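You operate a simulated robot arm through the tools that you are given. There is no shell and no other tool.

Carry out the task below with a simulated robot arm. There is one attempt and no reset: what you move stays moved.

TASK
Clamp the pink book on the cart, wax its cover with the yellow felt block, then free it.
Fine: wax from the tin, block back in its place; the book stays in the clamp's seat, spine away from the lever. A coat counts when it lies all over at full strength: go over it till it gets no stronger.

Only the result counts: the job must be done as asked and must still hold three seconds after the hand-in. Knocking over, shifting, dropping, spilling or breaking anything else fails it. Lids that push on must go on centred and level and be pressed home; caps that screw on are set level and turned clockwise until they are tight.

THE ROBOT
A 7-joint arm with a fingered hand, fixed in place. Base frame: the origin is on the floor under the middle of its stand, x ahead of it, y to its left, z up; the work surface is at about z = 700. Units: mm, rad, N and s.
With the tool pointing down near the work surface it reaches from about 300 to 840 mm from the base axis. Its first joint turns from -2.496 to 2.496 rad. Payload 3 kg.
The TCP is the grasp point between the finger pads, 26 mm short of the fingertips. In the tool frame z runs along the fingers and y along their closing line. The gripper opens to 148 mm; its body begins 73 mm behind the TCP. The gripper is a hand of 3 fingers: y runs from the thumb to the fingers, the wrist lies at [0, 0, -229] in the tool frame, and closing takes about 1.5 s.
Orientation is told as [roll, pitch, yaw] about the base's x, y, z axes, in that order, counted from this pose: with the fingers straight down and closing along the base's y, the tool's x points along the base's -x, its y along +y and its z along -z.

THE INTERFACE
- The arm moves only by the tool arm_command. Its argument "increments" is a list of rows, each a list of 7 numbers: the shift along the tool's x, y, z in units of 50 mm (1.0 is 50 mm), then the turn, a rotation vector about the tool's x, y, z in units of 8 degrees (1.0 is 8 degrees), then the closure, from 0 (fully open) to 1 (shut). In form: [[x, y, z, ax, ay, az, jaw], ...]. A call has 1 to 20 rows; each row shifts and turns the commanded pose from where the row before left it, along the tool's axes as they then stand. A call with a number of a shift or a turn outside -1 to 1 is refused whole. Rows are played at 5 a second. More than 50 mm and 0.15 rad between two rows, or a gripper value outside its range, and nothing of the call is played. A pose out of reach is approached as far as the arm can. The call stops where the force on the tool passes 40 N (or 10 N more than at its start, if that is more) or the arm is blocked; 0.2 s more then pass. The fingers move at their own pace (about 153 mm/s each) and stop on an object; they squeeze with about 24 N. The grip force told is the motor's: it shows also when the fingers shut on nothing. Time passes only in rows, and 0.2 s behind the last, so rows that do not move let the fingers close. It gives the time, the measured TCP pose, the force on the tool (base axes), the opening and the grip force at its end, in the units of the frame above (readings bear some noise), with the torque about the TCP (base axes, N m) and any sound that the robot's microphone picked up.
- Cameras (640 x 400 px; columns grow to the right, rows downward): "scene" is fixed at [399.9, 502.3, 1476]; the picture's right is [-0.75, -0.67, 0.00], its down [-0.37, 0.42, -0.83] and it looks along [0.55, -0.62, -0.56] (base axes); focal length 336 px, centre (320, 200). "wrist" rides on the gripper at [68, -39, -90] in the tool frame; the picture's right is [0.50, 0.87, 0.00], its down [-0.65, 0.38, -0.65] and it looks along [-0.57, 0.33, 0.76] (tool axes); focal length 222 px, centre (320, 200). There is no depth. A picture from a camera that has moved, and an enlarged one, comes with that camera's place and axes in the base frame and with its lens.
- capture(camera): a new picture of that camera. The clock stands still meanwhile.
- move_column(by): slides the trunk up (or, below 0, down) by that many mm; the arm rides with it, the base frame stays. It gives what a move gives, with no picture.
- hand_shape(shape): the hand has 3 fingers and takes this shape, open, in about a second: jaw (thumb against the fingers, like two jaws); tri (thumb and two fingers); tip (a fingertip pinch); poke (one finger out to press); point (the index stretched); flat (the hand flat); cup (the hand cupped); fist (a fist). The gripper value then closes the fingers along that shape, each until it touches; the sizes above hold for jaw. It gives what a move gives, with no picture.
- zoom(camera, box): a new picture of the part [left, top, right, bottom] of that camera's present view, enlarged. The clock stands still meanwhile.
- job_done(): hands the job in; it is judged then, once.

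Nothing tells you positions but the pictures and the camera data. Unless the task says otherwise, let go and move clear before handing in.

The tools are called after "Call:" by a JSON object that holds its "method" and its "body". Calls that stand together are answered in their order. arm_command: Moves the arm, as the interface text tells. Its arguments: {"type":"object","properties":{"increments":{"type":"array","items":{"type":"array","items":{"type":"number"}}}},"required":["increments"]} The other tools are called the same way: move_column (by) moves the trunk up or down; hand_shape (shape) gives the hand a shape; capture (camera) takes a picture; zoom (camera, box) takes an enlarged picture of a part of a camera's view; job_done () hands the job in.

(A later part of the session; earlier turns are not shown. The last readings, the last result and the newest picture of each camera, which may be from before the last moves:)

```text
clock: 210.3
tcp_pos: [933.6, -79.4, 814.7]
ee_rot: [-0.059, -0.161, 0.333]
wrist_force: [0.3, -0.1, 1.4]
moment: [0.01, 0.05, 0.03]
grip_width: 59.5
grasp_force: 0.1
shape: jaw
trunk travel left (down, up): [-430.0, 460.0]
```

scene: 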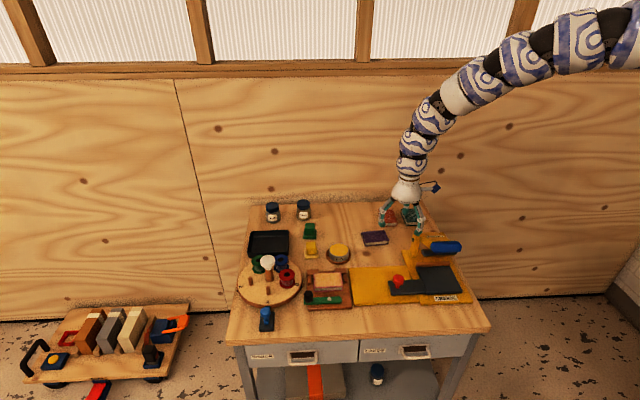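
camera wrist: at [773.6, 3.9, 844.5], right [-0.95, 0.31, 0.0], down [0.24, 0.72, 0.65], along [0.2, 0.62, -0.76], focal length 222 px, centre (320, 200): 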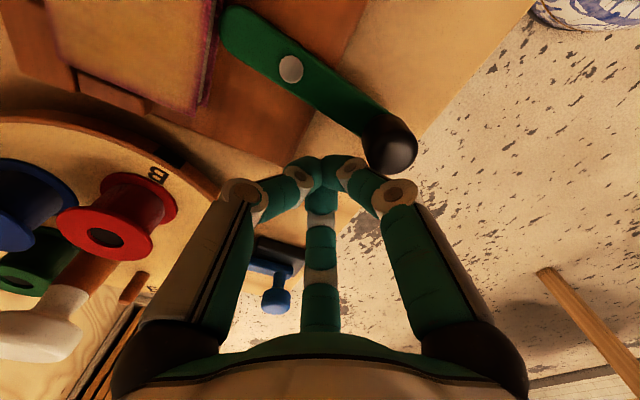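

Call:
{"method": "arm_command", "body": {"increments": [[-0.36, -0.384, 0.59, 0, 0, 0, 0.6], [0, 0, 0, 0, 0, 0, 0.6]]}}

Call:
{"method": "zoom", "body": {"camera": "wrist", "box": [270, 80, 390, 190]}}

```text
clock: 210.9
tcp_pos: [962.6, -92.0, 787.5]
ee_rot: [-0.059, -0.161, 0.332]
wrist_force: [1.2, -0.4, -0.1]
moment: [-0.01, -0.02, -0.02]
grip_width: 59.5
grasp_force: 0.0
shape: jaw
trunk travel left (down, up): [-430.0, 460.0]
```

```text
3.64 times, centred on (330, 135) of wrist
camera zoom: at [897.4, -149.2, 869.7], right [-0.74, 0.66, -0.13], down [0.38, 0.57, 0.73], along [0.55, 0.49, -0.67], focal length 808 px, centre (284, 436)
```

zoom: 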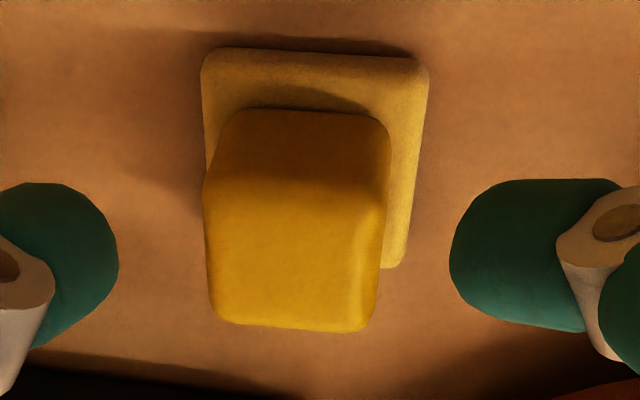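

The block is where I left it, within 2 mm of the original. I'll descend and grip it the same way as before.

Call:
{"method": "arm_command", "body": {"increments": [[0.062, 0.015, 0.364, 0, 0, 0, 0.6], [0.062, 0.015, 0.364, 0, 0, 0, 0.6], [0, 0, 0, 0, 0, 0, 0.6]]}}

Call:
{"method": "zoom", "body": {"camera": "wrist", "box": [220, 90, 440, 270]}}

```text
clock: 211.7
tcp_pos: [961.3, -90.9, 751.0]
ee_rot: [-0.058, -0.159, 0.333]
wrist_force: [-0.2, 0.1, -0.2]
moment: [0.0, 0.01, 0.02]
grip_width: 59.5
grasp_force: 0.2
shape: jaw
trunk travel left (down, up): [-430.0, 460.0]
```

```text
2.22 times, centred on (330, 180) of wrist
camera zoom: at [896.6, -149.9, 832.1], right [-0.74, 0.66, -0.13], down [0.38, 0.57, 0.73], along [0.55, 0.49, -0.67], focal length 494 px, centre (298, 244)
```

zoom: 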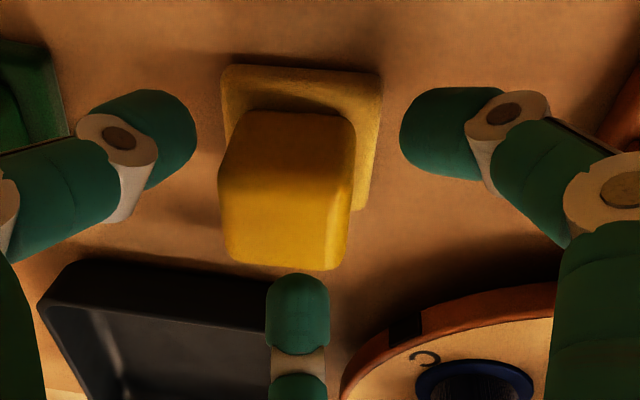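

Call:
{"method": "arm_command", "body": {"increments": [[-0.017, -0.03, 0, 0, 0, 0, 0.62], [0, 0, 0, 0, 0, 0, 0.68], [0, 0, 0, 0, 0, 0, 0.74], [0, 0, 0, 0, 0, 0, 0.8], [0, 0, 0, 0, 0, 0, 0.86], [0, 0, 0, 0, 0, 0, 0.92], [0, 0, 0, 0, 0, 0, 0.92]]}}

Call:
{"method": "zoom", "body": {"camera": "wrist", "box": [220, 90, 440, 270]}}

Call:
{"method": "zoom", "body": {"camera": "scene", "box": [300, 220, 330, 265]}}

```text
clock: 213.3
tcp_pos: [964.0, -92.5, 752.4]
ee_rot: [-0.057, -0.16, 0.334]
wrist_force: [-0.4, -1.1, 0.6]
moment: [-0.02, 0.02, 0.01]
grip_width: 34.3
grasp_force: 24.0
shape: jaw
trunk travel left (down, up): [-430.0, 460.0]
```

```text
2.22 times, centred on (330, 180) of wrist
camera zoom: at [898.0, -151.1, 832.7], right [-0.74, 0.66, -0.13], down [0.38, 0.57, 0.73], along [0.55, 0.49, -0.67], focal length 494 px, centre (298, 244)
```

zoom: 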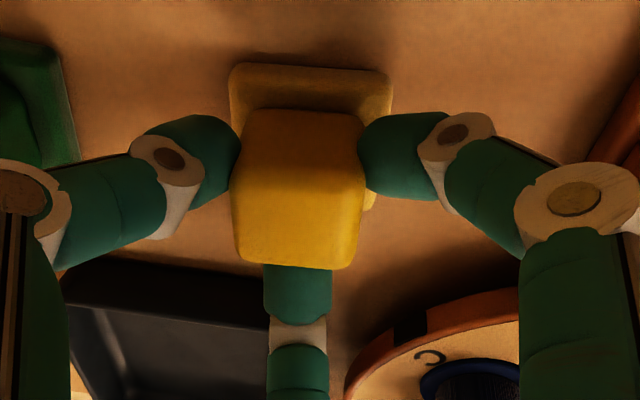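

```text
8.89 times, centred on (315, 242) of scene
camera zoom: at [399.9, 502.3, 1476.0], right [-0.75, -0.67, 0.0], down [-0.37, 0.42, -0.83], along [0.55, -0.62, -0.56], focal length 2983 px, centre (364, -178)
```

zoom: 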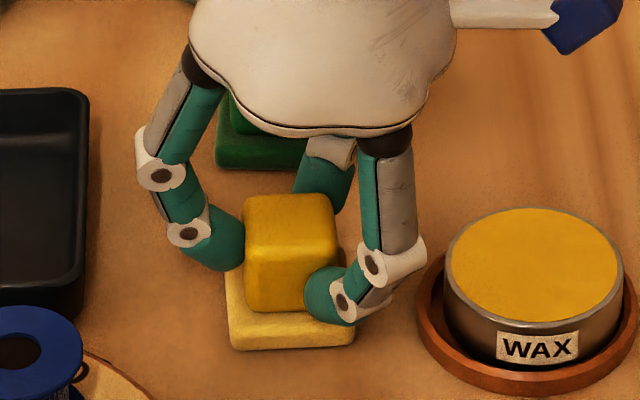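

Gripped as before. I'll take it to the tin for fresh wax.

Call:
{"method": "arm_command", "body": {"increments": [[-0.04, -0.015, -0.24, 0, 0, 0, 0.95], [-0.04, -0.015, -0.24, 0, 0, 0, 0.95], [-0.08, -0.029, -0.483, 0, 0, 0, 0.95], [0.4175, -0.1335, -0.061, 0, 0, 0, 0.95], [0.4175, -0.1335, -0.061, 0, 0, 0, 0.95], [0.4175, -0.1335, -0.061, 0, 0, 0, 0.95], [0.4175, -0.1335, -0.061, 0, 0, 0, 0.95], [0, 0, 0, 0, 0, 0, 0.95]]}}

Call:
{"method": "zoom", "body": {"camera": "scene", "box": [310, 215, 370, 265]}}

```text
clock: 215.1
tcp_pos: [891.6, -145.9, 802.1]
ee_rot: [-0.056, -0.16, 0.332]
wrist_force: [-0.6, -0.4, -0.5]
moment: [-0.01, 0.01, 0.0]
grip_width: 34.2
grasp_force: 23.4
shape: jaw
trunk travel left (down, up): [-430.0, 460.0]
```

```text
8.00 times, centred on (340, 240) of scene
camera zoom: at [399.9, 502.3, 1476.0], right [-0.75, -0.67, 0.0], down [-0.37, 0.42, -0.83], along [0.55, -0.62, -0.56], focal length 2684 px, centre (160, -120)
```

zoom: 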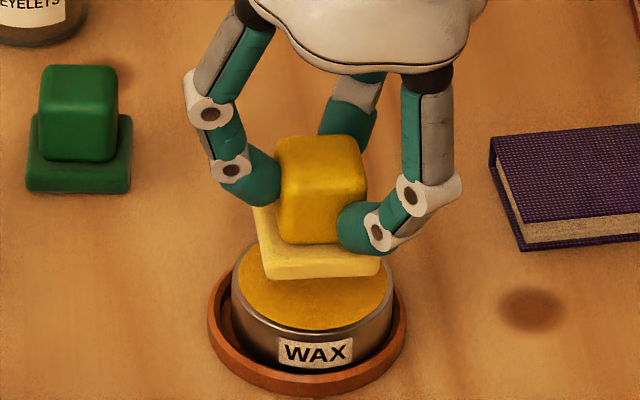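

Call:
{"method": "arm_command", "body": {"increments": [[-0.0473, 0.0206, 0.0065, 0, 0, 0, 0.95], [0.036, 0.013, 0.217, 0, 0, 0, 0.95], [0.036, 0.013, 0.217, 0, 0, 0, 0.95], [0, 0, 0, 0, 0, 0, 0.95]]}}

```text
clock: 216.1
tcp_pos: [892.7, -141.6, 780.3]
ee_rot: [-0.057, -0.16, 0.332]
wrist_force: [0.2, -1.0, 4.0]
moment: [-0.05, 0.07, -0.03]
grip_width: 34.4
grasp_force: 23.4
shape: jaw
trunk travel left (down, up): [-430.0, 460.0]
```

Call:
{"method": "arm_command", "body": {"increments": [[0.003, 0.001, 0.02, 0, 0, 0, 0.95], [0.03, 0, -0.005, 0, 0, 0, 0.95], [-0.04, 0, 0.007, 0, 0, 0, 0.95], [0.01, 0.03, 0, 0, 0, 0, 0.95], [0, -0.03, 0.002, 0, 0, 0, 0.95], [0, 0, 0, 0, 0, 0, 0.95]]}}

Call:
{"method": "zoom", "body": {"camera": "scene", "box": [310, 215, 370, 265]}}

Call:
{"method": "arm_command", "body": {"increments": [[-0.049, -0.018, -0.296, 0, 0, 0, 0.95], [-0.049, -0.018, -0.296, 0, 0, 0, 0.95], [0, 0, 0, 0, 0, 0, 0.95]]}}

Call:
{"method": "move_column", "body": {"by": 100}}

```text
clock: 217.5
tcp_pos: [893.3, -143.0, 778.5]
ee_rot: [-0.059, -0.159, 0.334]
wrist_force: [-2.0, 1.3, 7.2]
moment: [-0.01, 0.22, -0.02]
grip_width: 34.4
grasp_force: 24.4
shape: jaw
trunk travel left (down, up): [-430.0, 460.0]
```

```text
8.00 times, centred on (340, 240) of scene
camera zoom: at [399.9, 502.3, 1476.0], right [-0.75, -0.67, 0.0], down [-0.37, 0.42, -0.83], along [0.55, -0.62, -0.56], focal length 2684 px, centre (160, -120)
```

zoom: 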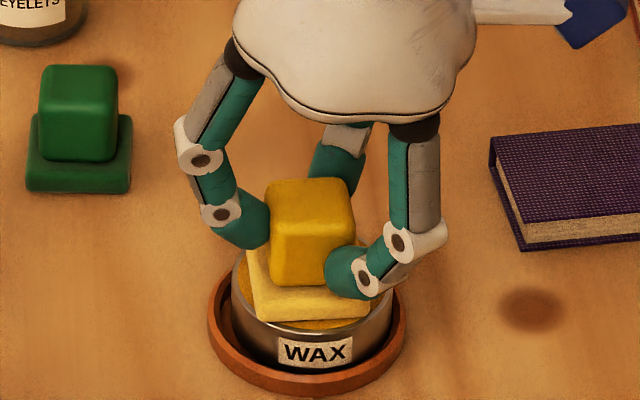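

```text
clock: 218.3
tcp_pos: [891.4, -144.8, 808.0]
ee_rot: [-0.058, -0.159, 0.333]
wrist_force: [0.1, -0.3, -0.2]
moment: [-0.01, 0.0, 0.0]
grip_width: 34.6
grasp_force: 24.2
shape: jaw
trunk travel left (down, up): [-430.0, 460.0]
```

```text
clock: 219.6
tcp_pos: [892.7, -144.0, 908.3]
ee_rot: [-0.057, -0.161, 0.333]
wrist_force: [0.3, 0.3, -1.1]
moment: [-0.01, 0.0, 0.02]
grip_width: 34.4
grasp_force: 23.7
shape: jaw
trunk travel left (down, up): [-530.0, 360.0]
```

Call:
{"method": "arm_command", "body": {"increments": [[0.2575, 0.5725, 0.522, 0, 0, 0, 0.95], [0.2575, 0.5725, 0.522, 0, 0, 0, 0.95], [0.2575, 0.5725, 0.522, 0, 0, 0, 0.95], [0.2575, 0.5725, 0.522, 0, 0, 0, 0.95], [0, 0, 0, 0, 0, 0, 0.95]]}}

Call:
{"method": "zoom", "body": {"camera": "scene", "box": [290, 245, 370, 310]}}

```text
clock: 220.8
tcp_pos: [829.0, -52.5, 786.4]
ee_rot: [-0.057, -0.159, 0.334]
wrist_force: [-0.6, 0.4, -1.1]
moment: [-0.02, 0.02, 0.02]
grip_width: 33.8
grasp_force: 23.9
shape: jaw
out of reach, approached as far as the arm can: row 2
trunk travel left (down, up): [-530.0, 360.0]
```

```text
6.15 times, centred on (330, 278) of scene
camera zoom: at [399.9, 502.3, 1476.0], right [-0.75, -0.67, 0.0], down [-0.37, 0.42, -0.83], along [0.55, -0.62, -0.56], focal length 2065 px, centre (258, -277)
```

zoom: 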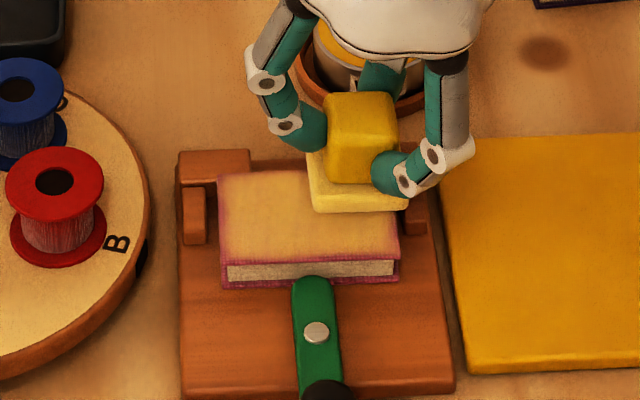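

Call:
{"method": "arm_command", "body": {"increments": [[0.013, 0.005, 0.08, 0, 0, 0, 0.95], [0.007, 0.002, 0.04, 0, 0, 0, 0.95], [0, 0, 0, 0, 0, 0, 0.95]]}}

```text
clock: 221.6
tcp_pos: [829.4, -52.6, 782.2]
ee_rot: [-0.059, -0.16, 0.334]
wrist_force: [0.1, 0.6, -0.8]
moment: [0.01, 0.01, -0.01]
grip_width: 33.8
grasp_force: 24.3
shape: jaw
trunk travel left (down, up): [-530.0, 360.0]
```

Call:
{"method": "arm_command", "body": {"increments": [[0.007, 0.002, 0.04, 0, 0, 0, 0.95], [0.003, 0.001, 0.02, 0, 0, 0, 0.95], [0, 0, 0, 0, 0, 0, 0.95]]}}

```text
clock: 222.4
tcp_pos: [829.5, -52.6, 780.4]
ee_rot: [-0.059, -0.162, 0.332]
wrist_force: [2.8, -1.8, 10.5]
moment: [-0.05, 0.13, 0.0]
grip_width: 34.4
grasp_force: 23.6
shape: jaw
trunk travel left (down, up): [-530.0, 360.0]
```

Contact at about 10 N near the right end. I'll make a series of back-and-forth strokes along that end, stepping outward over the edge.

Call:
{"method": "arm_command", "body": {"increments": [[0.0766, 0.1832, -0.0237, 0, 0, 0, 0.95], [0.0766, 0.1832, -0.0237, 0, 0, 0, 0.95], [0.0766, 0.1832, -0.0237, 0, 0, 0, 0.95], [0.0727, -0.0317, -0.01, 0, 0, 0, 0.95], [-0.0766, -0.1832, 0.0237, 0, 0, 0, 0.95], [-0.0766, -0.1832, 0.0237, 0, 0, 0, 0.95], [-0.0766, -0.1832, 0.0237, 0, 0, 0, 0.95], [0.0727, -0.0317, -0.01, 0, 0, 0, 0.95], [0.0766, 0.1832, -0.0237, 0, 0, 0, 0.95], [0.0766, 0.1832, -0.0237, 0, 0, 0, 0.95], [0.0766, 0.1832, -0.0237, 0, 0, 0, 0.95], [0.0727, -0.0317, -0.01, 0, 0, 0, 0.95], [-0.0766, -0.1832, 0.0237, 0, 0, 0, 0.95], [-0.0766, -0.1832, 0.0237, 0, 0, 0, 0.95], [-0.0766, -0.1832, 0.0237, 0, 0, 0, 0.95], [0.0766, 0.1832, -0.0237, 0, 0, 0, 0.95], [0.0766, 0.1832, -0.0237, 0, 0, 0, 0.95], [0.0766, 0.1832, -0.0237, 0, 0, 0, 0.95], [0, 0, 0, 0, 0, 0, 0.95]]}}

Call:
{"method": "zoom", "body": {"camera": "scene", "box": [290, 245, 370, 310]}}

```text
clock: 226.4
tcp_pos: [812.9, -32.4, 774.0]
ee_rot: [-0.059, -0.161, 0.332]
wrist_force: [2.6, -3.3, 13.9]
moment: [-0.17, 0.03, 0.03]
grip_width: 35.3
grasp_force: 23.8
shape: jaw
out of reach, approached as far as the arm can: row 3, 4, 12
trunk travel left (down, up): [-530.0, 360.0]
```

```text
6.15 times, centred on (330, 278) of scene
camera zoom: at [399.9, 502.3, 1476.0], right [-0.75, -0.67, 0.0], down [-0.37, 0.42, -0.83], along [0.55, -0.62, -0.56], focal length 2065 px, centre (258, -277)
```

zoom: 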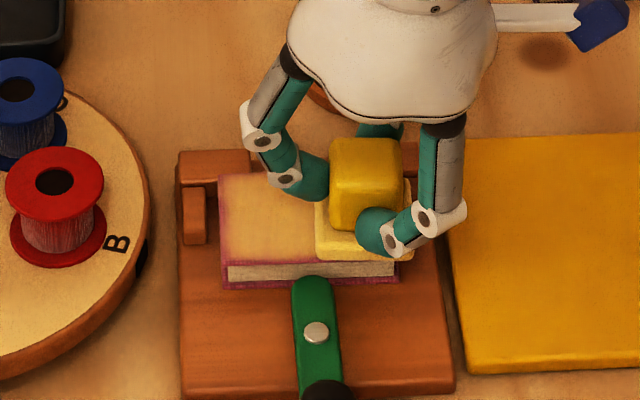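

A few rows hit the near reach limit. I'll lift slightly, raise the trunk a little for more room, and come back down.

Call:
{"method": "arm_command", "body": {"increments": [[-0.065, -0.024, -0.394, 0, 0, 0, 0.95], [-0.065, -0.024, -0.394, 0, 0, 0, 0.95], [0, 0, 0, 0, 0, 0, 0.95]]}}

Call:
{"method": "move_column", "body": {"by": 70}}

Call:
{"method": "zoom", "body": {"camera": "scene", "box": [290, 225, 370, 310]}}

```text
clock: 227.2
tcp_pos: [829.4, -28.4, 805.5]
ee_rot: [-0.057, -0.158, 0.333]
wrist_force: [-0.3, -1.1, -0.1]
moment: [0.01, 0.03, -0.03]
grip_width: 34.3
grasp_force: 23.8
shape: jaw
out of reach, approached as far as the arm can: row 1, 2
trunk travel left (down, up): [-530.0, 360.0]
```

```text
clock: 228.3
tcp_pos: [831.3, -29.8, 874.0]
ee_rot: [-0.057, -0.157, 0.334]
wrist_force: [0.1, 0.1, -0.4]
moment: [0.0, 0.0, 0.0]
grip_width: 34.3
grasp_force: 24.3
shape: jaw
trunk travel left (down, up): [-600.0, 290.0]
```

```text
4.71 times, centred on (330, 268) of scene
camera zoom: at [399.9, 502.3, 1476.0], right [-0.75, -0.67, 0.0], down [-0.37, 0.42, -0.83], along [0.55, -0.62, -0.56], focal length 1579 px, centre (273, -118)
```

zoom: 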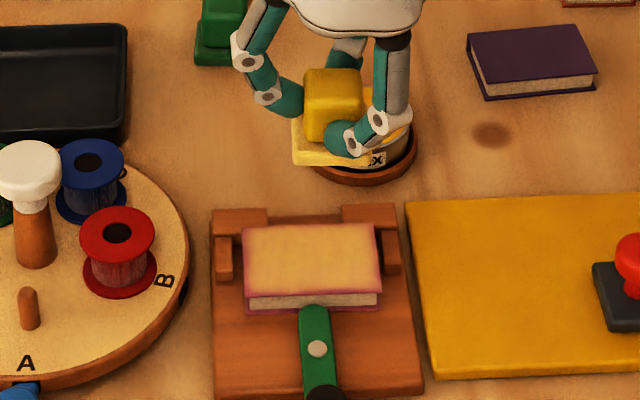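

Call:
{"method": "zoom", "body": {"camera": "scene", "box": [308, 262, 354, 296]}}

Call:
{"method": "zoom", "body": {"camera": "scene", "box": [336, 266, 352, 290]}}

```text
11.76 times, centred on (331, 279) of scene
camera zoom: at [399.9, 502.3, 1476.0], right [-0.75, -0.67, 0.0], down [-0.37, 0.42, -0.83], along [0.55, -0.62, -0.56], focal length 3948 px, centre (191, -729)
```

zoom: 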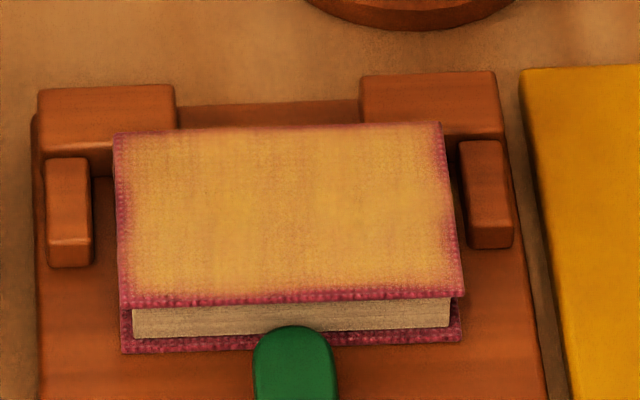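

```text
16.00 times, centred on (344, 278) of scene
camera zoom: at [399.9, 502.3, 1476.0], right [-0.75, -0.67, 0.0], down [-0.37, 0.42, -0.83], along [0.55, -0.62, -0.56], focal length 5369 px, centre (-64, -1048)
```

zoom: 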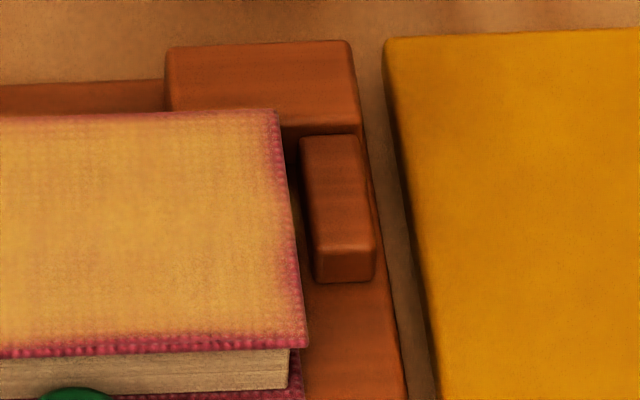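

The right end has clearly improved, so those extra strokes helped. I'll do the same thoroughly on all the edges now that the reach is better, starting at the back-right.

Call:
{"method": "arm_command", "body": {"increments": [[0.317, -0.17, 0.872, 0, 0, 0, 0.95], [0.317, -0.17, 0.872, 0, 0, 0, 0.95], [0.01, 0.004, 0.06, 0, 0, 0, 0.95], [0, 0, 0, 0, 0, 0, 0.95]]}}

Call:
{"method": "zoom", "body": {"camera": "scene", "box": [290, 245, 370, 310]}}

```text
clock: 229.3
tcp_pos: [820.8, -54.4, 780.6]
ee_rot: [-0.056, -0.158, 0.334]
wrist_force: [-0.9, 0.1, -0.3]
moment: [-0.01, 0.03, 0.02]
grip_width: 34.2
grasp_force: 23.4
shape: jaw
trunk travel left (down, up): [-600.0, 290.0]
```

```text
6.15 times, centred on (330, 278) of scene
camera zoom: at [399.9, 502.3, 1476.0], right [-0.75, -0.67, 0.0], down [-0.37, 0.42, -0.83], along [0.55, -0.62, -0.56], focal length 2065 px, centre (258, -277)
```

zoom: 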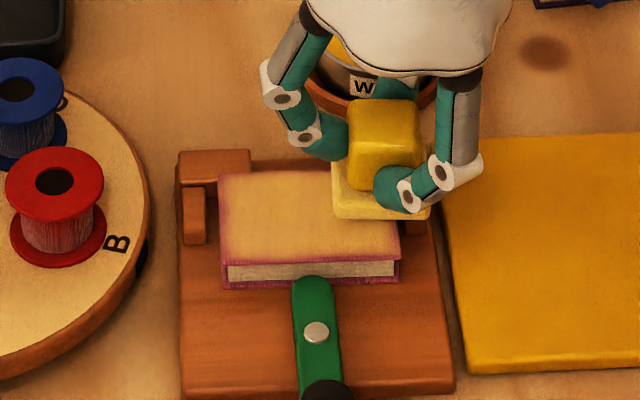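

Call:
{"method": "arm_command", "body": {"increments": [[0.01, 0.004, 0.06, 0, 0, 0, 0.95], [0.005, 0.002, 0.03, 0, 0, 0, 0.95], [0, 0, 0, 0, 0, 0, 0.95]]}}

```text
clock: 230.1
tcp_pos: [819.5, -55.0, 776.5]
ee_rot: [-0.058, -0.158, 0.333]
wrist_force: [0.9, -0.2, 0.3]
moment: [0.02, 0.01, -0.01]
grip_width: 34.6
grasp_force: 23.7
shape: jaw
trunk travel left (down, up): [-600.0, 290.0]
```

Call:
{"method": "arm_command", "body": {"increments": [[0.005, 0.002, 0.03, 0, 0, 0, 0.95], [0.004, 0.001, 0.02, 0, 0, 0, 0.95], [0, 0, 0, 0, 0, 0, 0.95]]}}

```text
clock: 230.9
tcp_pos: [821.8, -56.0, 774.9]
ee_rot: [-0.059, -0.16, 0.334]
wrist_force: [2.1, 0.7, 11.1]
moment: [0.04, 0.09, 0.02]
grip_width: 34.4
grasp_force: 23.9
shape: jaw
trunk travel left (down, up): [-600.0, 290.0]
```

Call:
{"method": "arm_command", "body": {"increments": [[0.0715, 0.1709, -0.0221, 0, 0, 0, 0.95], [0.0715, 0.1709, -0.0221, 0, 0, 0, 0.95], [0.0715, 0.1709, -0.0221, 0, 0, 0, 0.95], [-0.0715, -0.1709, 0.0221, 0, 0, 0, 0.95], [-0.0715, -0.1709, 0.0221, 0, 0, 0, 0.95], [-0.0715, -0.1709, 0.0221, 0, 0, 0, 0.95], [0.0715, 0.1709, -0.0221, 0, 0, 0, 0.95], [0.0715, 0.1709, -0.0221, 0, 0, 0, 0.95], [0.0715, 0.1709, -0.0221, 0, 0, 0, 0.95], [-0.0715, -0.1709, 0.0221, 0, 0, 0, 0.95], [-0.0715, -0.1709, 0.0221, 0, 0, 0, 0.95], [-0.0715, -0.1709, 0.0221, 0, 0, 0, 0.95], [0.0715, 0.1709, -0.0221, 0, 0, 0, 0.95], [0.0715, 0.1709, -0.0221, 0, 0, 0, 0.95], [0.0715, 0.1709, -0.0221, 0, 0, 0, 0.95], [0, 0, 0, 0, 0, 0, 0.95]]}}

Call:
{"method": "zoom", "body": {"camera": "scene", "box": [290, 245, 370, 310]}}

```text
clock: 234.3
tcp_pos: [800.5, -33.7, 774.5]
ee_rot: [-0.061, -0.159, 0.332]
wrist_force: [2.8, -2.7, 16.1]
moment: [-0.12, 0.03, 0.02]
grip_width: 33.7
grasp_force: 24.3
shape: jaw
trunk travel left (down, up): [-600.0, 290.0]
```

```text
6.15 times, centred on (330, 278) of scene
camera zoom: at [399.9, 502.3, 1476.0], right [-0.75, -0.67, 0.0], down [-0.37, 0.42, -0.83], along [0.55, -0.62, -0.56], focal length 2065 px, centre (258, -277)
```

zoom: 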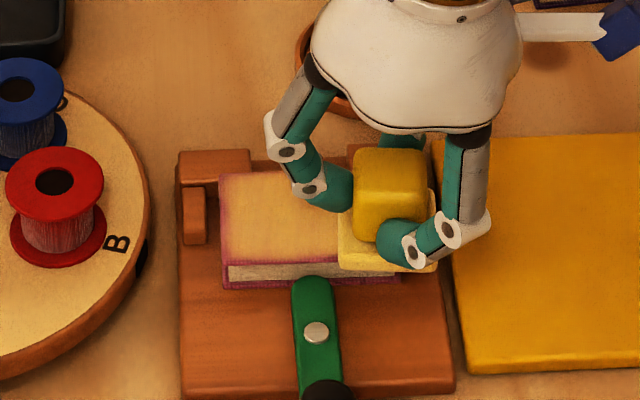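

Call:
{"method": "arm_command", "body": {"increments": [[-0.1714, 0.0748, 0.0237, 0, 0, 0, 0.95], [-0.1714, 0.0748, 0.0237, 0, 0, 0, 0.95], [-0.1714, 0.0748, 0.0237, 0, 0, 0, 0.95], [-0.1714, 0.0748, 0.0237, 0, 0, 0, 0.95], [-0.1714, 0.0748, 0.0237, 0, 0, 0, 0.95], [-0.1714, 0.0748, 0.0237, 0, 0, 0, 0.95], [-0.1714, 0.0748, 0.0237, 0, 0, 0, 0.95], [-0.0715, -0.1709, 0.0221, 0, 0, 0, 0.95], [-0.0715, -0.1709, 0.0221, 0, 0, 0, 0.95], [-0.0715, -0.1709, 0.0221, 0, 0, 0, 0.95], [0.0715, 0.1709, -0.0221, 0, 0, 0, 0.95], [0.0715, 0.1709, -0.0221, 0, 0, 0, 0.95], [0.0715, 0.1709, -0.0221, 0, 0, 0, 0.95], [-0.0715, -0.1709, 0.0221, 0, 0, 0, 0.95], [-0.0715, -0.1709, 0.0221, 0, 0, 0, 0.95], [-0.0715, -0.1709, 0.0221, 0, 0, 0, 0.95], [0, 0, 0, 0, 0, 0, 0.95]]}}

Call:
{"method": "zoom", "body": {"camera": "scene", "box": [308, 262, 354, 296]}}

```text
clock: 237.9
tcp_pos: [870.1, -11.1, 774.8]
ee_rot: [-0.059, -0.159, 0.334]
wrist_force: [-1.5, 2.7, 9.4]
moment: [0.06, 0.14, -0.02]
grip_width: 33.0
grasp_force: 23.7
shape: jaw
trunk travel left (down, up): [-600.0, 290.0]
```

```text
11.76 times, centred on (331, 279) of scene
camera zoom: at [399.9, 502.3, 1476.0], right [-0.75, -0.67, 0.0], down [-0.37, 0.42, -0.83], along [0.55, -0.62, -0.56], focal length 3948 px, centre (191, -729)
```

zoom: 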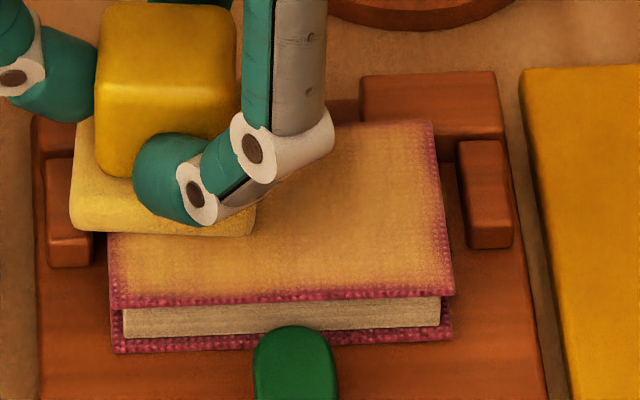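

Call:
{"method": "arm_command", "body": {"increments": [[0.1714, -0.0748, -0.0237, 0, 0, 0, 0.95], [0.1714, -0.0748, -0.0237, 0, 0, 0, 0.95], [0.1714, -0.0748, -0.0237, 0, 0, 0, 0.95], [0.1714, -0.0748, -0.0237, 0, 0, 0, 0.95], [0.1714, -0.0748, -0.0237, 0, 0, 0, 0.95], [0.1714, -0.0748, -0.0237, 0, 0, 0, 0.95], [0.1714, -0.0748, -0.0237, 0, 0, 0, 0.95], [0.0536, 0.1282, -0.0166, 0, 0, 0, 0.95], [0.0536, 0.1282, -0.0166, 0, 0, 0, 0.95], [-0.1714, 0.0748, 0.0237, 0, 0, 0, 0.95], [-0.1714, 0.0748, 0.0237, 0, 0, 0, 0.95], [-0.1714, 0.0748, 0.0237, 0, 0, 0, 0.95], [-0.1714, 0.0748, 0.0237, 0, 0, 0, 0.95], [-0.1714, 0.0748, 0.0237, 0, 0, 0, 0.95], [-0.1714, 0.0748, 0.0237, 0, 0, 0, 0.95], [-0.1714, 0.0748, 0.0237, 0, 0, 0, 0.95], [0, 0, 0, 0, 0, 0, 0.95]]}}

Call:
{"method": "zoom", "body": {"camera": "scene", "box": [308, 262, 354, 296]}}

```text
clock: 241.5
tcp_pos: [859.8, -0.2, 774.9]
ee_rot: [-0.059, -0.16, 0.331]
wrist_force: [-2.1, -2.5, 9.3]
moment: [0.01, 0.19, 0.09]
grip_width: 33.1
grasp_force: 23.8
shape: jaw
trunk travel left (down, up): [-600.0, 290.0]
```

```text
11.76 times, centred on (331, 279) of scene
camera zoom: at [399.9, 502.3, 1476.0], right [-0.75, -0.67, 0.0], down [-0.37, 0.42, -0.83], along [0.55, -0.62, -0.56], focal length 3948 px, centre (191, -729)
```

zoom: 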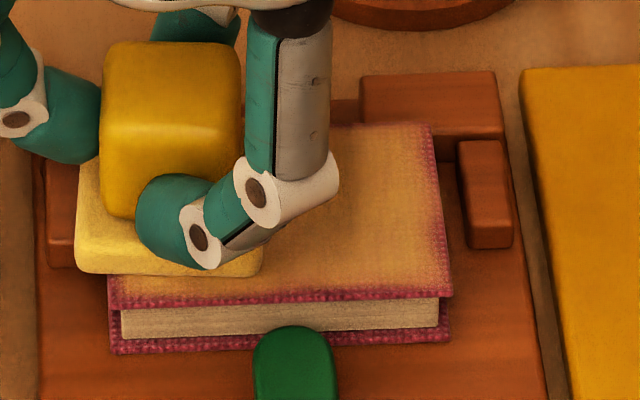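

I'll lift away and check the cover from above again.

Call:
{"method": "arm_command", "body": {"increments": [[-0.13, -0.048, -0.788, 0, 0, 0, 0.95], [-0.13, -0.048, -0.788, 0, 0, 0, 0.95], [-0.13, -0.048, -0.788, 0, 0, 0, 0.95], [-0.088, -0.663, 0.055, 0, 0, 0, 0.95], [-0.088, -0.663, 0.055, 0, 0, 0, 0.95], [0, 0, 0, 0, 0, 0, 0.95]]}}

Call:
{"method": "zoom", "body": {"camera": "wrist", "box": [340, 5, 470, 135]}}

Call:
{"method": "zoom", "body": {"camera": "scene", "box": [308, 262, 354, 296]}}

```text
clock: 242.9
tcp_pos: [893.3, -60.2, 892.5]
ee_rot: [-0.058, -0.16, 0.332]
wrist_force: [0.6, 0.3, -0.1]
moment: [0.0, 0.01, -0.01]
grip_width: 32.8
grasp_force: 24.1
shape: jaw
trunk travel left (down, up): [-600.0, 290.0]
```

```text
3.08 times, centred on (405, 70) of wrist
camera zoom: at [828.1, -118.2, 974.7], right [-0.74, 0.66, -0.13], down [0.38, 0.57, 0.73], along [0.55, 0.49, -0.68], focal length 684 px, centre (58, 600)
```

zoom: 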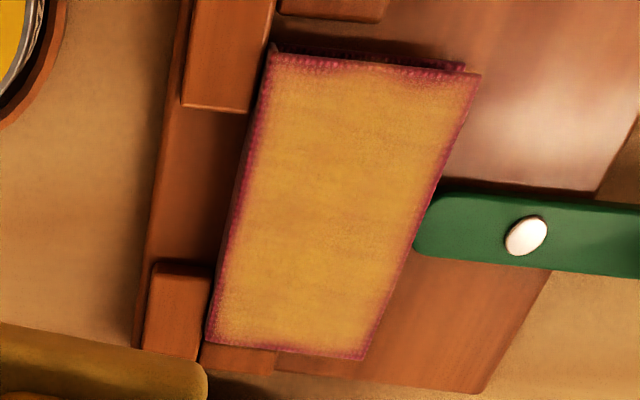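

```text
11.76 times, centred on (331, 279) of scene
camera zoom: at [399.9, 502.3, 1476.0], right [-0.75, -0.67, 0.0], down [-0.37, 0.42, -0.83], along [0.55, -0.62, -0.56], focal length 3948 px, centre (191, -729)
```

zoom: 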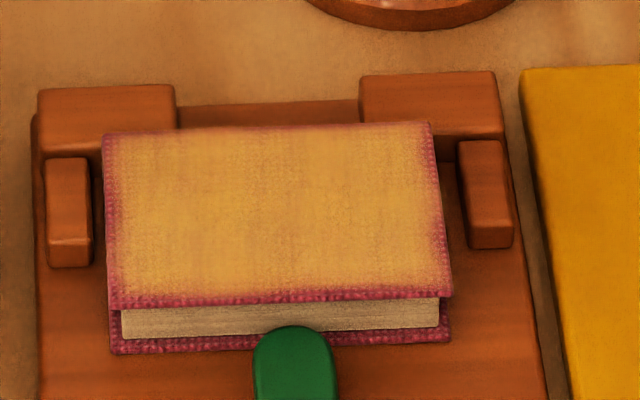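

Call:
{"method": "zoom", "body": {"camera": "wrist", "box": [382, 12, 466, 62]}}

Call:
{"method": "zoom", "body": {"camera": "wrist", "box": [362, 80, 446, 130]}}

```text
7.62 times, centred on (424, 37) of wrist
camera zoom: at [828.1, -118.2, 974.7], right [-0.74, 0.66, -0.13], down [0.38, 0.57, 0.73], along [0.55, 0.49, -0.68], focal length 1692 px, centre (-472, 1442)
```

zoom: 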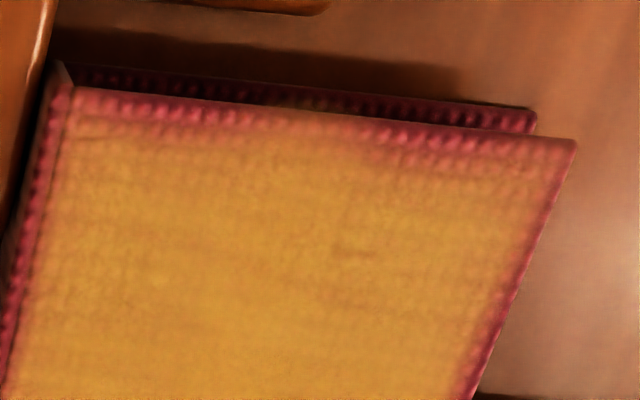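

```text
7.62 times, centred on (404, 105) of wrist
camera zoom: at [828.1, -118.2, 974.7], right [-0.74, 0.66, -0.13], down [0.38, 0.57, 0.73], along [0.55, 0.49, -0.68], focal length 1692 px, centre (-320, 924)
```

zoom: 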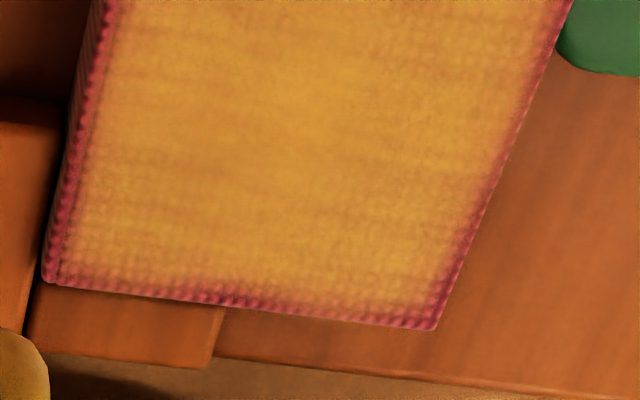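

After many more strokes the hairline border shows exactly the same pattern, so it's just the look of the bound edge and the coat gets no stronger. Now I'll return the block, first checking how it sits in the hand.

Call:
{"method": "zoom", "body": {"camera": "wrist", "box": [230, 60, 430, 230]}}

Call:
{"method": "zoom", "body": {"camera": "scene", "box": [290, 200, 370, 270]}}

```text
2.35 times, centred on (330, 145) of wrist
camera zoom: at [828.1, -118.2, 974.7], right [-0.74, 0.66, -0.13], down [0.38, 0.57, 0.73], along [0.55, 0.49, -0.68], focal length 523 px, centre (296, 329)
```

zoom: 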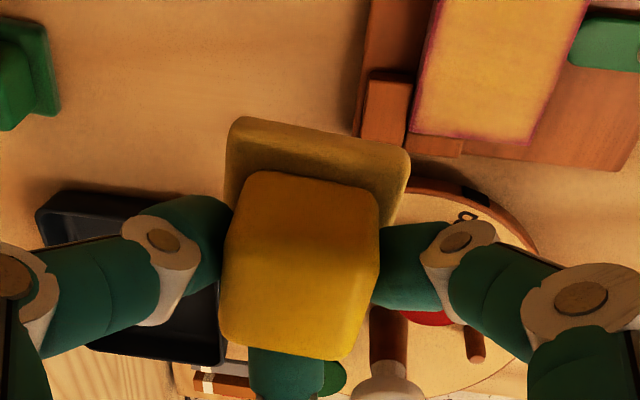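

```text
5.71 times, centred on (330, 235) of scene
camera zoom: at [399.9, 502.3, 1476.0], right [-0.75, -0.67, 0.0], down [-0.37, 0.42, -0.83], along [0.55, -0.62, -0.56], focal length 1918 px, centre (263, 0)
```

zoom: 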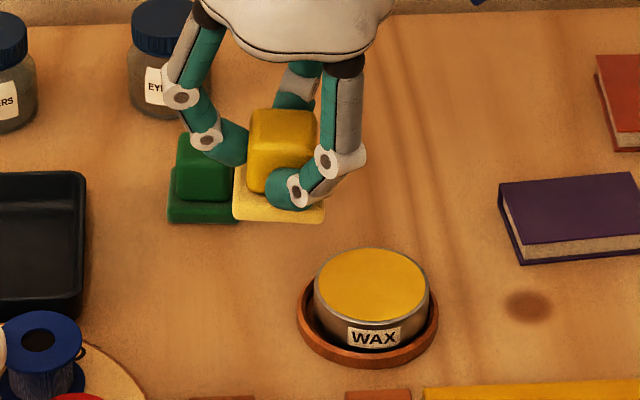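

The block has twisted about 9° in the grip again. I'll set it down with the hand at its original yaw, and re-grip and trim if needed. First I'll lower the trunk in steps while moving out.

Call:
{"method": "move_column", "body": {"by": -80}}

Call:
{"method": "arm_command", "body": {"increments": [[-0.45, -0.2, -0.1, 0, 0, 0, 0.95], [-0.45, -0.2, -0.1, 0, 0, 0, 0.95], [-0.25, -0.2, -0.5, 0, 0, 0, 0.95], [-0.13, -0.048, -0.788, 0, 0, 0, 0.95], [-0.07, -0.03, -0.6, 0, 0, 0, 0.95], [0, 0, 0, 0, 0, 0, 0.95]]}}

```text
clock: 244.1
tcp_pos: [894.1, -58.0, 814.4]
ee_rot: [-0.057, -0.16, 0.333]
wrist_force: [-0.6, -0.7, 0.0]
moment: [-0.02, -0.03, 0.0]
grip_width: 32.8
grasp_force: 24.1
shape: jaw
trunk travel left (down, up): [-520.0, 370.0]
```

```text
clock: 245.5
tcp_pos: [950.5, -70.3, 930.2]
ee_rot: [-0.058, -0.16, 0.334]
wrist_force: [0.5, 0.7, -0.8]
moment: [-0.04, 0.03, -0.01]
grip_width: 32.6
grasp_force: 23.5
shape: jaw
trunk travel left (down, up): [-520.0, 370.0]
```

Call:
{"method": "move_column", "body": {"by": -90}}

Call:
{"method": "arm_command", "body": {"increments": [[-0.05, -0.23, 0.45, 0, 0, 0, 0.95], [-0.05, -0.19, 0.45, 0, 0, 0, 0.95], [0, 0, 0, 0, 0, 0, 0.95]]}}

Call:
{"method": "zoom", "body": {"camera": "scene", "box": [290, 205, 350, 265]}}

```text
clock: 246.7
tcp_pos: [950.9, -70.0, 840.2]
ee_rot: [-0.058, -0.158, 0.333]
wrist_force: [-0.1, -0.3, -0.7]
moment: [-0.01, -0.04, 0.02]
grip_width: 32.8
grasp_force: 23.7
shape: jaw
trunk travel left (down, up): [-430.0, 460.0]
```

```text
clock: 247.5
tcp_pos: [969.4, -88.9, 798.6]
ee_rot: [-0.06, -0.158, 0.335]
wrist_force: [-0.3, -0.3, -0.6]
moment: [0.01, -0.03, 0.01]
grip_width: 33.0
grasp_force: 24.2
shape: jaw
trunk travel left (down, up): [-430.0, 460.0]
```

```text
6.67 times, centred on (320, 235) of scene
camera zoom: at [399.9, 502.3, 1476.0], right [-0.75, -0.67, 0.0], down [-0.37, 0.42, -0.83], along [0.55, -0.62, -0.56], focal length 2237 px, centre (320, -33)
```

zoom: 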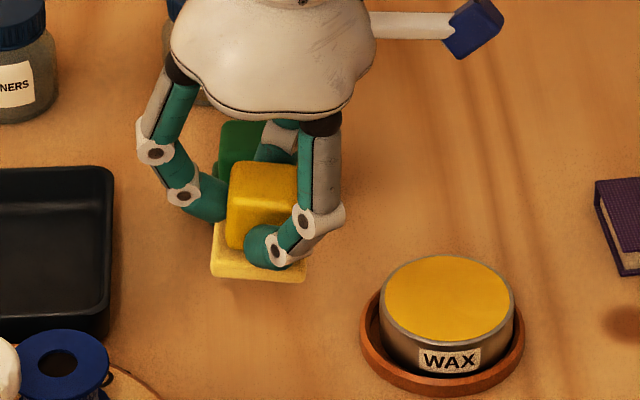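

Call:
{"method": "arm_command", "body": {"increments": [[0.104, 0.046, 0.447, 0, 0, 0, 0.95], [0.104, 0.046, 0.447, 0, 0, 0, 0.95], [0, 0, 0, 0, 0, 0, 0.95]]}}

Call:
{"method": "zoom", "body": {"camera": "scene", "box": [300, 220, 330, 265]}}

```text
clock: 248.3
tcp_pos: [964.2, -87.7, 751.1]
ee_rot: [-0.059, -0.157, 0.332]
wrist_force: [-0.3, -0.5, -1.1]
moment: [-0.01, 0.01, 0.02]
grip_width: 32.7
grasp_force: 23.8
shape: jaw
trunk travel left (down, up): [-430.0, 460.0]
```

```text
8.89 times, centred on (315, 242) of scene
camera zoom: at [399.9, 502.3, 1476.0], right [-0.75, -0.67, 0.0], down [-0.37, 0.42, -0.83], along [0.55, -0.62, -0.56], focal length 2983 px, centre (364, -178)
```

zoom: 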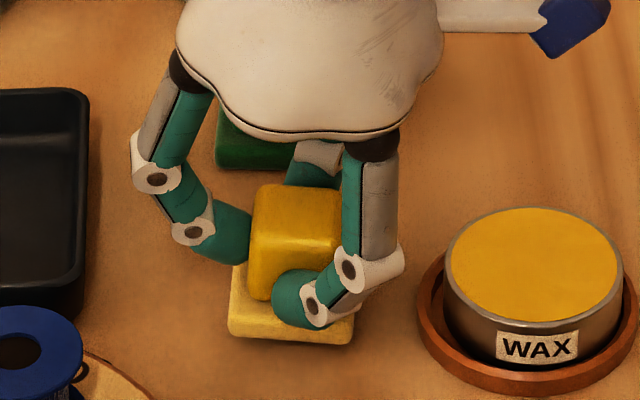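

Call:
{"method": "arm_command", "body": {"increments": [[0.01, 0.004, 0.06, 0, 0, 0, 0.95], [0.005, 0.002, 0.03, 0, 0, 0, 0.95], [0, 0, 0, 0, 0, 0, 0.95]]}}

```text
clock: 249.1
tcp_pos: [965.3, -87.8, 747.8]
ee_rot: [-0.057, -0.158, 0.335]
wrist_force: [-1.4, -1.1, 0.3]
moment: [-0.03, -0.03, 0.01]
grip_width: 32.4
grasp_force: 24.4
shape: jaw
trunk travel left (down, up): [-430.0, 460.0]
```

Call:
{"method": "arm_command", "body": {"increments": [[0.004, 0.001, 0.025, 0, 0, 0, 0.95], [0, 0, 0, 0, 0, 0, 0.95]]}}

```text
clock: 249.7
tcp_pos: [964.6, -87.5, 746.3]
ee_rot: [-0.059, -0.157, 0.333]
wrist_force: [1.3, 0.5, 0.1]
moment: [-0.01, 0.02, 0.03]
grip_width: 32.5
grasp_force: 24.5
shape: jaw
trunk travel left (down, up): [-430.0, 460.0]
```

Call:
{"method": "arm_command", "body": {"increments": [[0.004, 0.001, 0.025, 0, 0, 0, 0.95], [0, 0, 0, 0, 0, 0, 0.95]]}}

Call:
{"method": "zoom", "body": {"camera": "scene", "box": [300, 220, 330, 265]}}

```text
clock: 250.3
tcp_pos: [965.1, -87.0, 746.9]
ee_rot: [-0.06, -0.157, 0.332]
wrist_force: [0.5, 0.2, 3.9]
moment: [0.01, 0.07, -0.04]
grip_width: 32.7
grasp_force: 24.0
shape: jaw
trunk travel left (down, up): [-430.0, 460.0]
```

```text
8.89 times, centred on (315, 242) of scene
camera zoom: at [399.9, 502.3, 1476.0], right [-0.75, -0.67, 0.0], down [-0.37, 0.42, -0.83], along [0.55, -0.62, -0.56], focal length 2983 px, centre (364, -178)
```

zoom: 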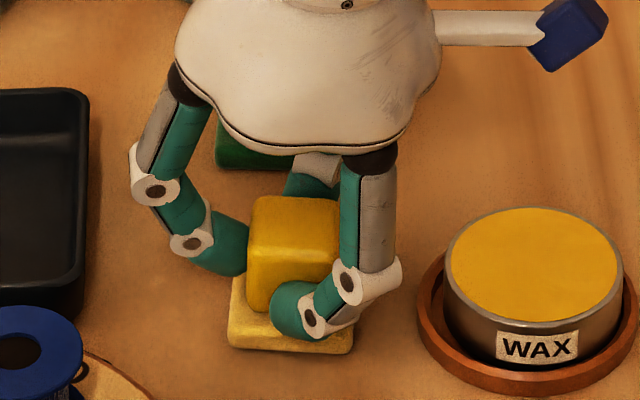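

The block is on the table. I'll open slowly and see how it settles.

Call:
{"method": "arm_command", "body": {"increments": [[0, 0, 0, 0, 0, 0, 0.88], [0, 0, 0, 0, 0, 0, 0.8], [0, 0, 0, 0, 0, 0, 0.77], [0, 0, 0, 0, 0, 0, 0.74], [0, 0, 0, 0, 0, 0, 0.7], [0, 0, 0, 0, 0, 0, 0.65], [0, 0, 0, 0, 0, 0, 0.6], [0, 0, 0, 0, 0, 0, 0.58]]}}

Call:
{"method": "zoom", "body": {"camera": "scene", "box": [300, 220, 330, 265]}}

Call:
{"method": "zoom", "body": {"camera": "wrist", "box": [220, 90, 440, 270]}}

```text
clock: 252.1
tcp_pos: [965.6, -87.4, 744.9]
ee_rot: [-0.058, -0.158, 0.334]
wrist_force: [-0.5, -0.6, 0.3]
moment: [-0.01, -0.04, -0.01]
grip_width: 61.8
grasp_force: 0.1
shape: jaw
trunk travel left (down, up): [-430.0, 460.0]
```

```text
8.89 times, centred on (315, 242) of scene
camera zoom: at [399.9, 502.3, 1476.0], right [-0.75, -0.67, 0.0], down [-0.37, 0.42, -0.83], along [0.55, -0.62, -0.56], focal length 2983 px, centre (364, -178)
```

zoom: 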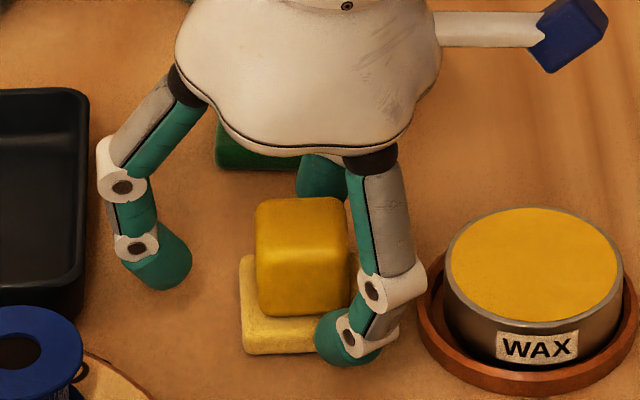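

```text
2.22 times, centred on (330, 180) of wrist
camera zoom: at [900.1, -146.2, 826.5], right [-0.74, 0.66, -0.13], down [0.38, 0.57, 0.73], along [0.55, 0.49, -0.68], focal length 494 px, centre (298, 244)
```

zoom: 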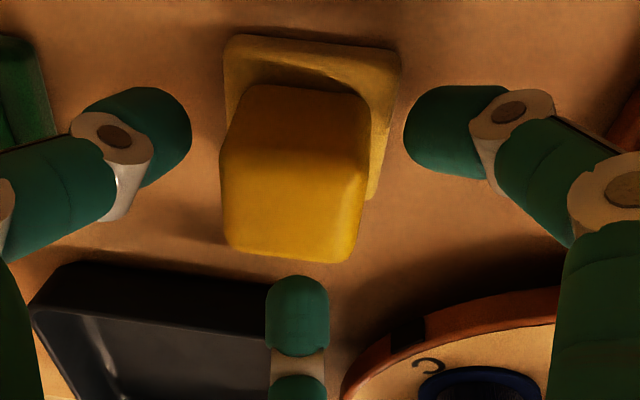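

It settled about 4 mm to the right of its original spot and 2° off. I'll re-grip it squarely and trim that out.

Call:
{"method": "arm_command", "body": {"increments": [[-0.02, -0.007, -0.118, 0, 0, 0, 0.58], [0.094, -0.039, -0.014, 0, 0, 0, 0.58], [0.094, -0.039, -0.014, 0, 0, 0, 0.58], [0, 0, 0, 0, 0, 0, 0.58]]}}

Call:
{"method": "zoom", "body": {"camera": "wrist", "box": [220, 90, 440, 270]}}

```text
clock: 253.1
tcp_pos: [956.7, -93.6, 751.7]
ee_rot: [-0.058, -0.157, 0.333]
wrist_force: [0.8, -0.4, 1.1]
moment: [-0.02, -0.01, 0.0]
grip_width: 62.0
grasp_force: 0.1
shape: jaw
trunk travel left (down, up): [-430.0, 460.0]
```

```text
2.22 times, centred on (330, 180) of wrist
camera zoom: at [892.2, -152.6, 832.9], right [-0.74, 0.66, -0.13], down [0.38, 0.57, 0.73], along [0.55, 0.49, -0.68], focal length 494 px, centre (298, 244)
```

zoom: 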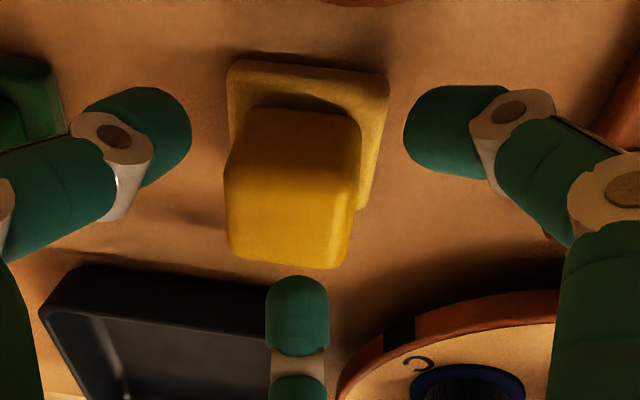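

Call:
{"method": "arm_command", "body": {"increments": [[0.01, -0.01, 0, 0, 0, 0, 0.62], [0, 0, 0, 0, 0, 0, 0.68], [0, 0, 0, 0, 0, 0, 0.74], [0, 0, 0, 0, 0, 0, 0.8], [0, 0, 0, 0, 0, 0, 0.86], [0, 0, 0, 0, 0, 0, 0.92], [0, 0, 0, 0, 0, 0, 0.92]]}}

Call:
{"method": "zoom", "body": {"camera": "wrist", "box": [220, 90, 440, 270]}}

Call:
{"method": "zoom", "body": {"camera": "scene", "box": [300, 220, 330, 265]}}

```text
clock: 254.7
tcp_pos: [957.1, -95.1, 752.2]
ee_rot: [-0.057, -0.158, 0.333]
wrist_force: [0.0, 1.2, 1.1]
moment: [-0.03, 0.04, -0.02]
grip_width: 34.4
grasp_force: 23.9
shape: jaw
trunk travel left (down, up): [-430.0, 460.0]
```

```text
2.22 times, centred on (330, 180) of wrist
camera zoom: at [891.9, -153.3, 832.5], right [-0.74, 0.66, -0.13], down [0.38, 0.57, 0.73], along [0.55, 0.49, -0.68], focal length 494 px, centre (298, 244)
```

zoom: 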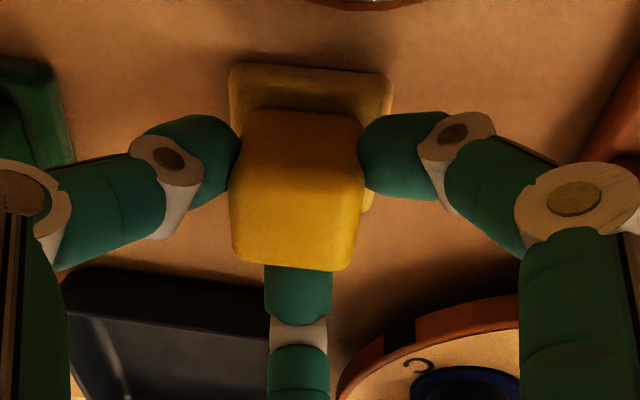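

```text
8.89 times, centred on (315, 242) of scene
camera zoom: at [399.9, 502.3, 1476.0], right [-0.75, -0.67, 0.0], down [-0.37, 0.42, -0.83], along [0.55, -0.62, -0.56], focal length 2983 px, centre (364, -178)
```

zoom: 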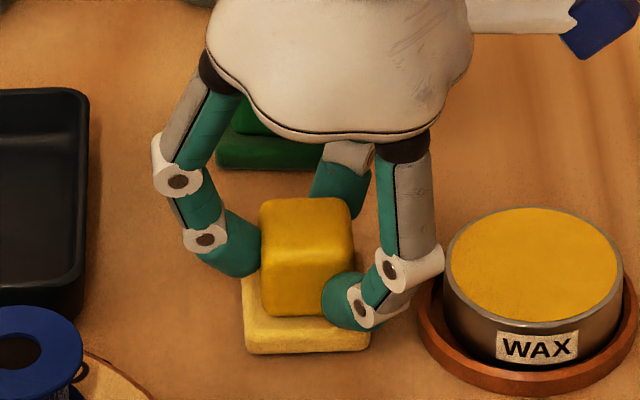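

Call:
{"method": "arm_command", "body": {"increments": [[-0.0195, -0.007, -0.118, 0, 0, 0, 0.95], [-0.144, -0.01, 0.024, -0.061, -0.022, -0.369, 0.95], [0.0195, 0.007, 0.118, 0, 0, 0, 0.95], [0, 0, 0, 0, 0, 0, 0.95]]}}

Call:
{"method": "zoom", "body": {"camera": "scene", "box": [300, 220, 330, 265]}}

```text
clock: 255.7
tcp_pos: [963.6, -92.8, 751.8]
ee_rot: [-0.056, -0.156, 0.385]
wrist_force: [0.5, 0.9, 0.1]
moment: [-0.04, 0.06, -0.01]
grip_width: 34.2
grasp_force: 23.5
shape: jaw
trunk travel left (down, up): [-430.0, 460.0]
```

```text
8.89 times, centred on (315, 242) of scene
camera zoom: at [399.9, 502.3, 1476.0], right [-0.75, -0.67, 0.0], down [-0.37, 0.42, -0.83], along [0.55, -0.62, -0.56], focal length 2983 px, centre (364, -178)
```

zoom: 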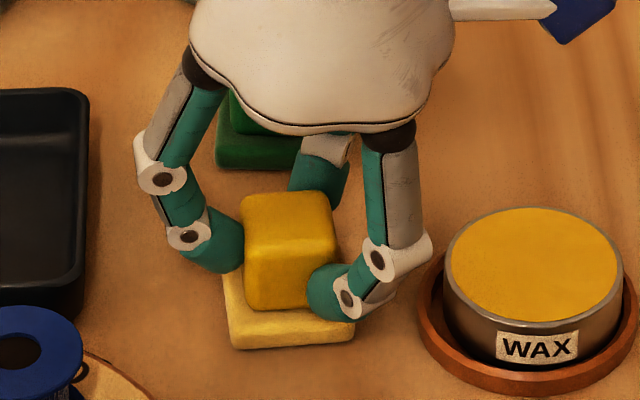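

That matches the original within about a millimetre. I'll set it fully down and release.

Call:
{"method": "arm_command", "body": {"increments": [[0.004, 0.0015, 0.025, 0, 0, 0, 0.95], [0.002, 0.001, 0.01, 0, 0, 0, 0.95], [0, 0, 0, 0, 0, 0, 0.88], [0, 0, 0, 0, 0, 0, 0.8], [0, 0, 0, 0, 0, 0, 0.75], [0, 0, 0, 0, 0, 0, 0.7], [0, 0, 0, 0, 0, 0, 0.65], [0, 0, 0, 0, 0, 0, 0.6], [0, 0, 0, 0, 0, 0, 0.58], [-0.033, -0.012, -0.197, 0, 0, 0, 0.58], [-0.08, -0.03, -0.49, 0, 0, 0, 0.55], [-0.08, -0.03, -0.49, 0, 0, 0, 0.5], [0, 0, 0, 0, 0, 0, 0.5]]}}

Call:
{"method": "zoom", "body": {"camera": "scene", "box": [300, 220, 330, 265]}}

```text
clock: 258.5
tcp_pos: [964.2, -93.4, 809.4]
ee_rot: [-0.057, -0.159, 0.385]
wrist_force: [-0.6, 0.0, 0.0]
moment: [0.0, 0.02, 0.0]
grip_width: 73.6
grasp_force: 0.2
shape: jaw
trunk travel left (down, up): [-430.0, 460.0]
```

```text
8.89 times, centred on (315, 242) of scene
camera zoom: at [399.9, 502.3, 1476.0], right [-0.75, -0.67, 0.0], down [-0.37, 0.42, -0.83], along [0.55, -0.62, -0.56], focal length 2983 px, centre (364, -178)
```

zoom: 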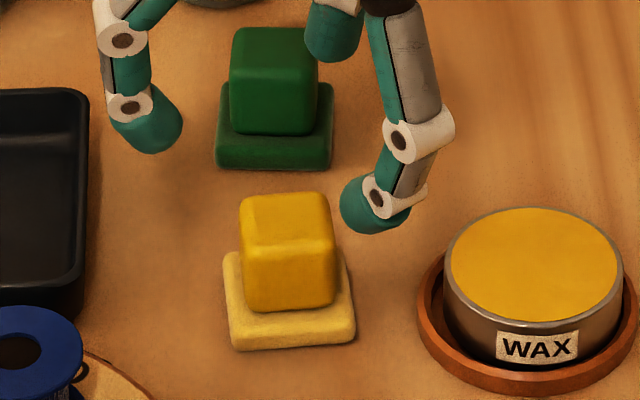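

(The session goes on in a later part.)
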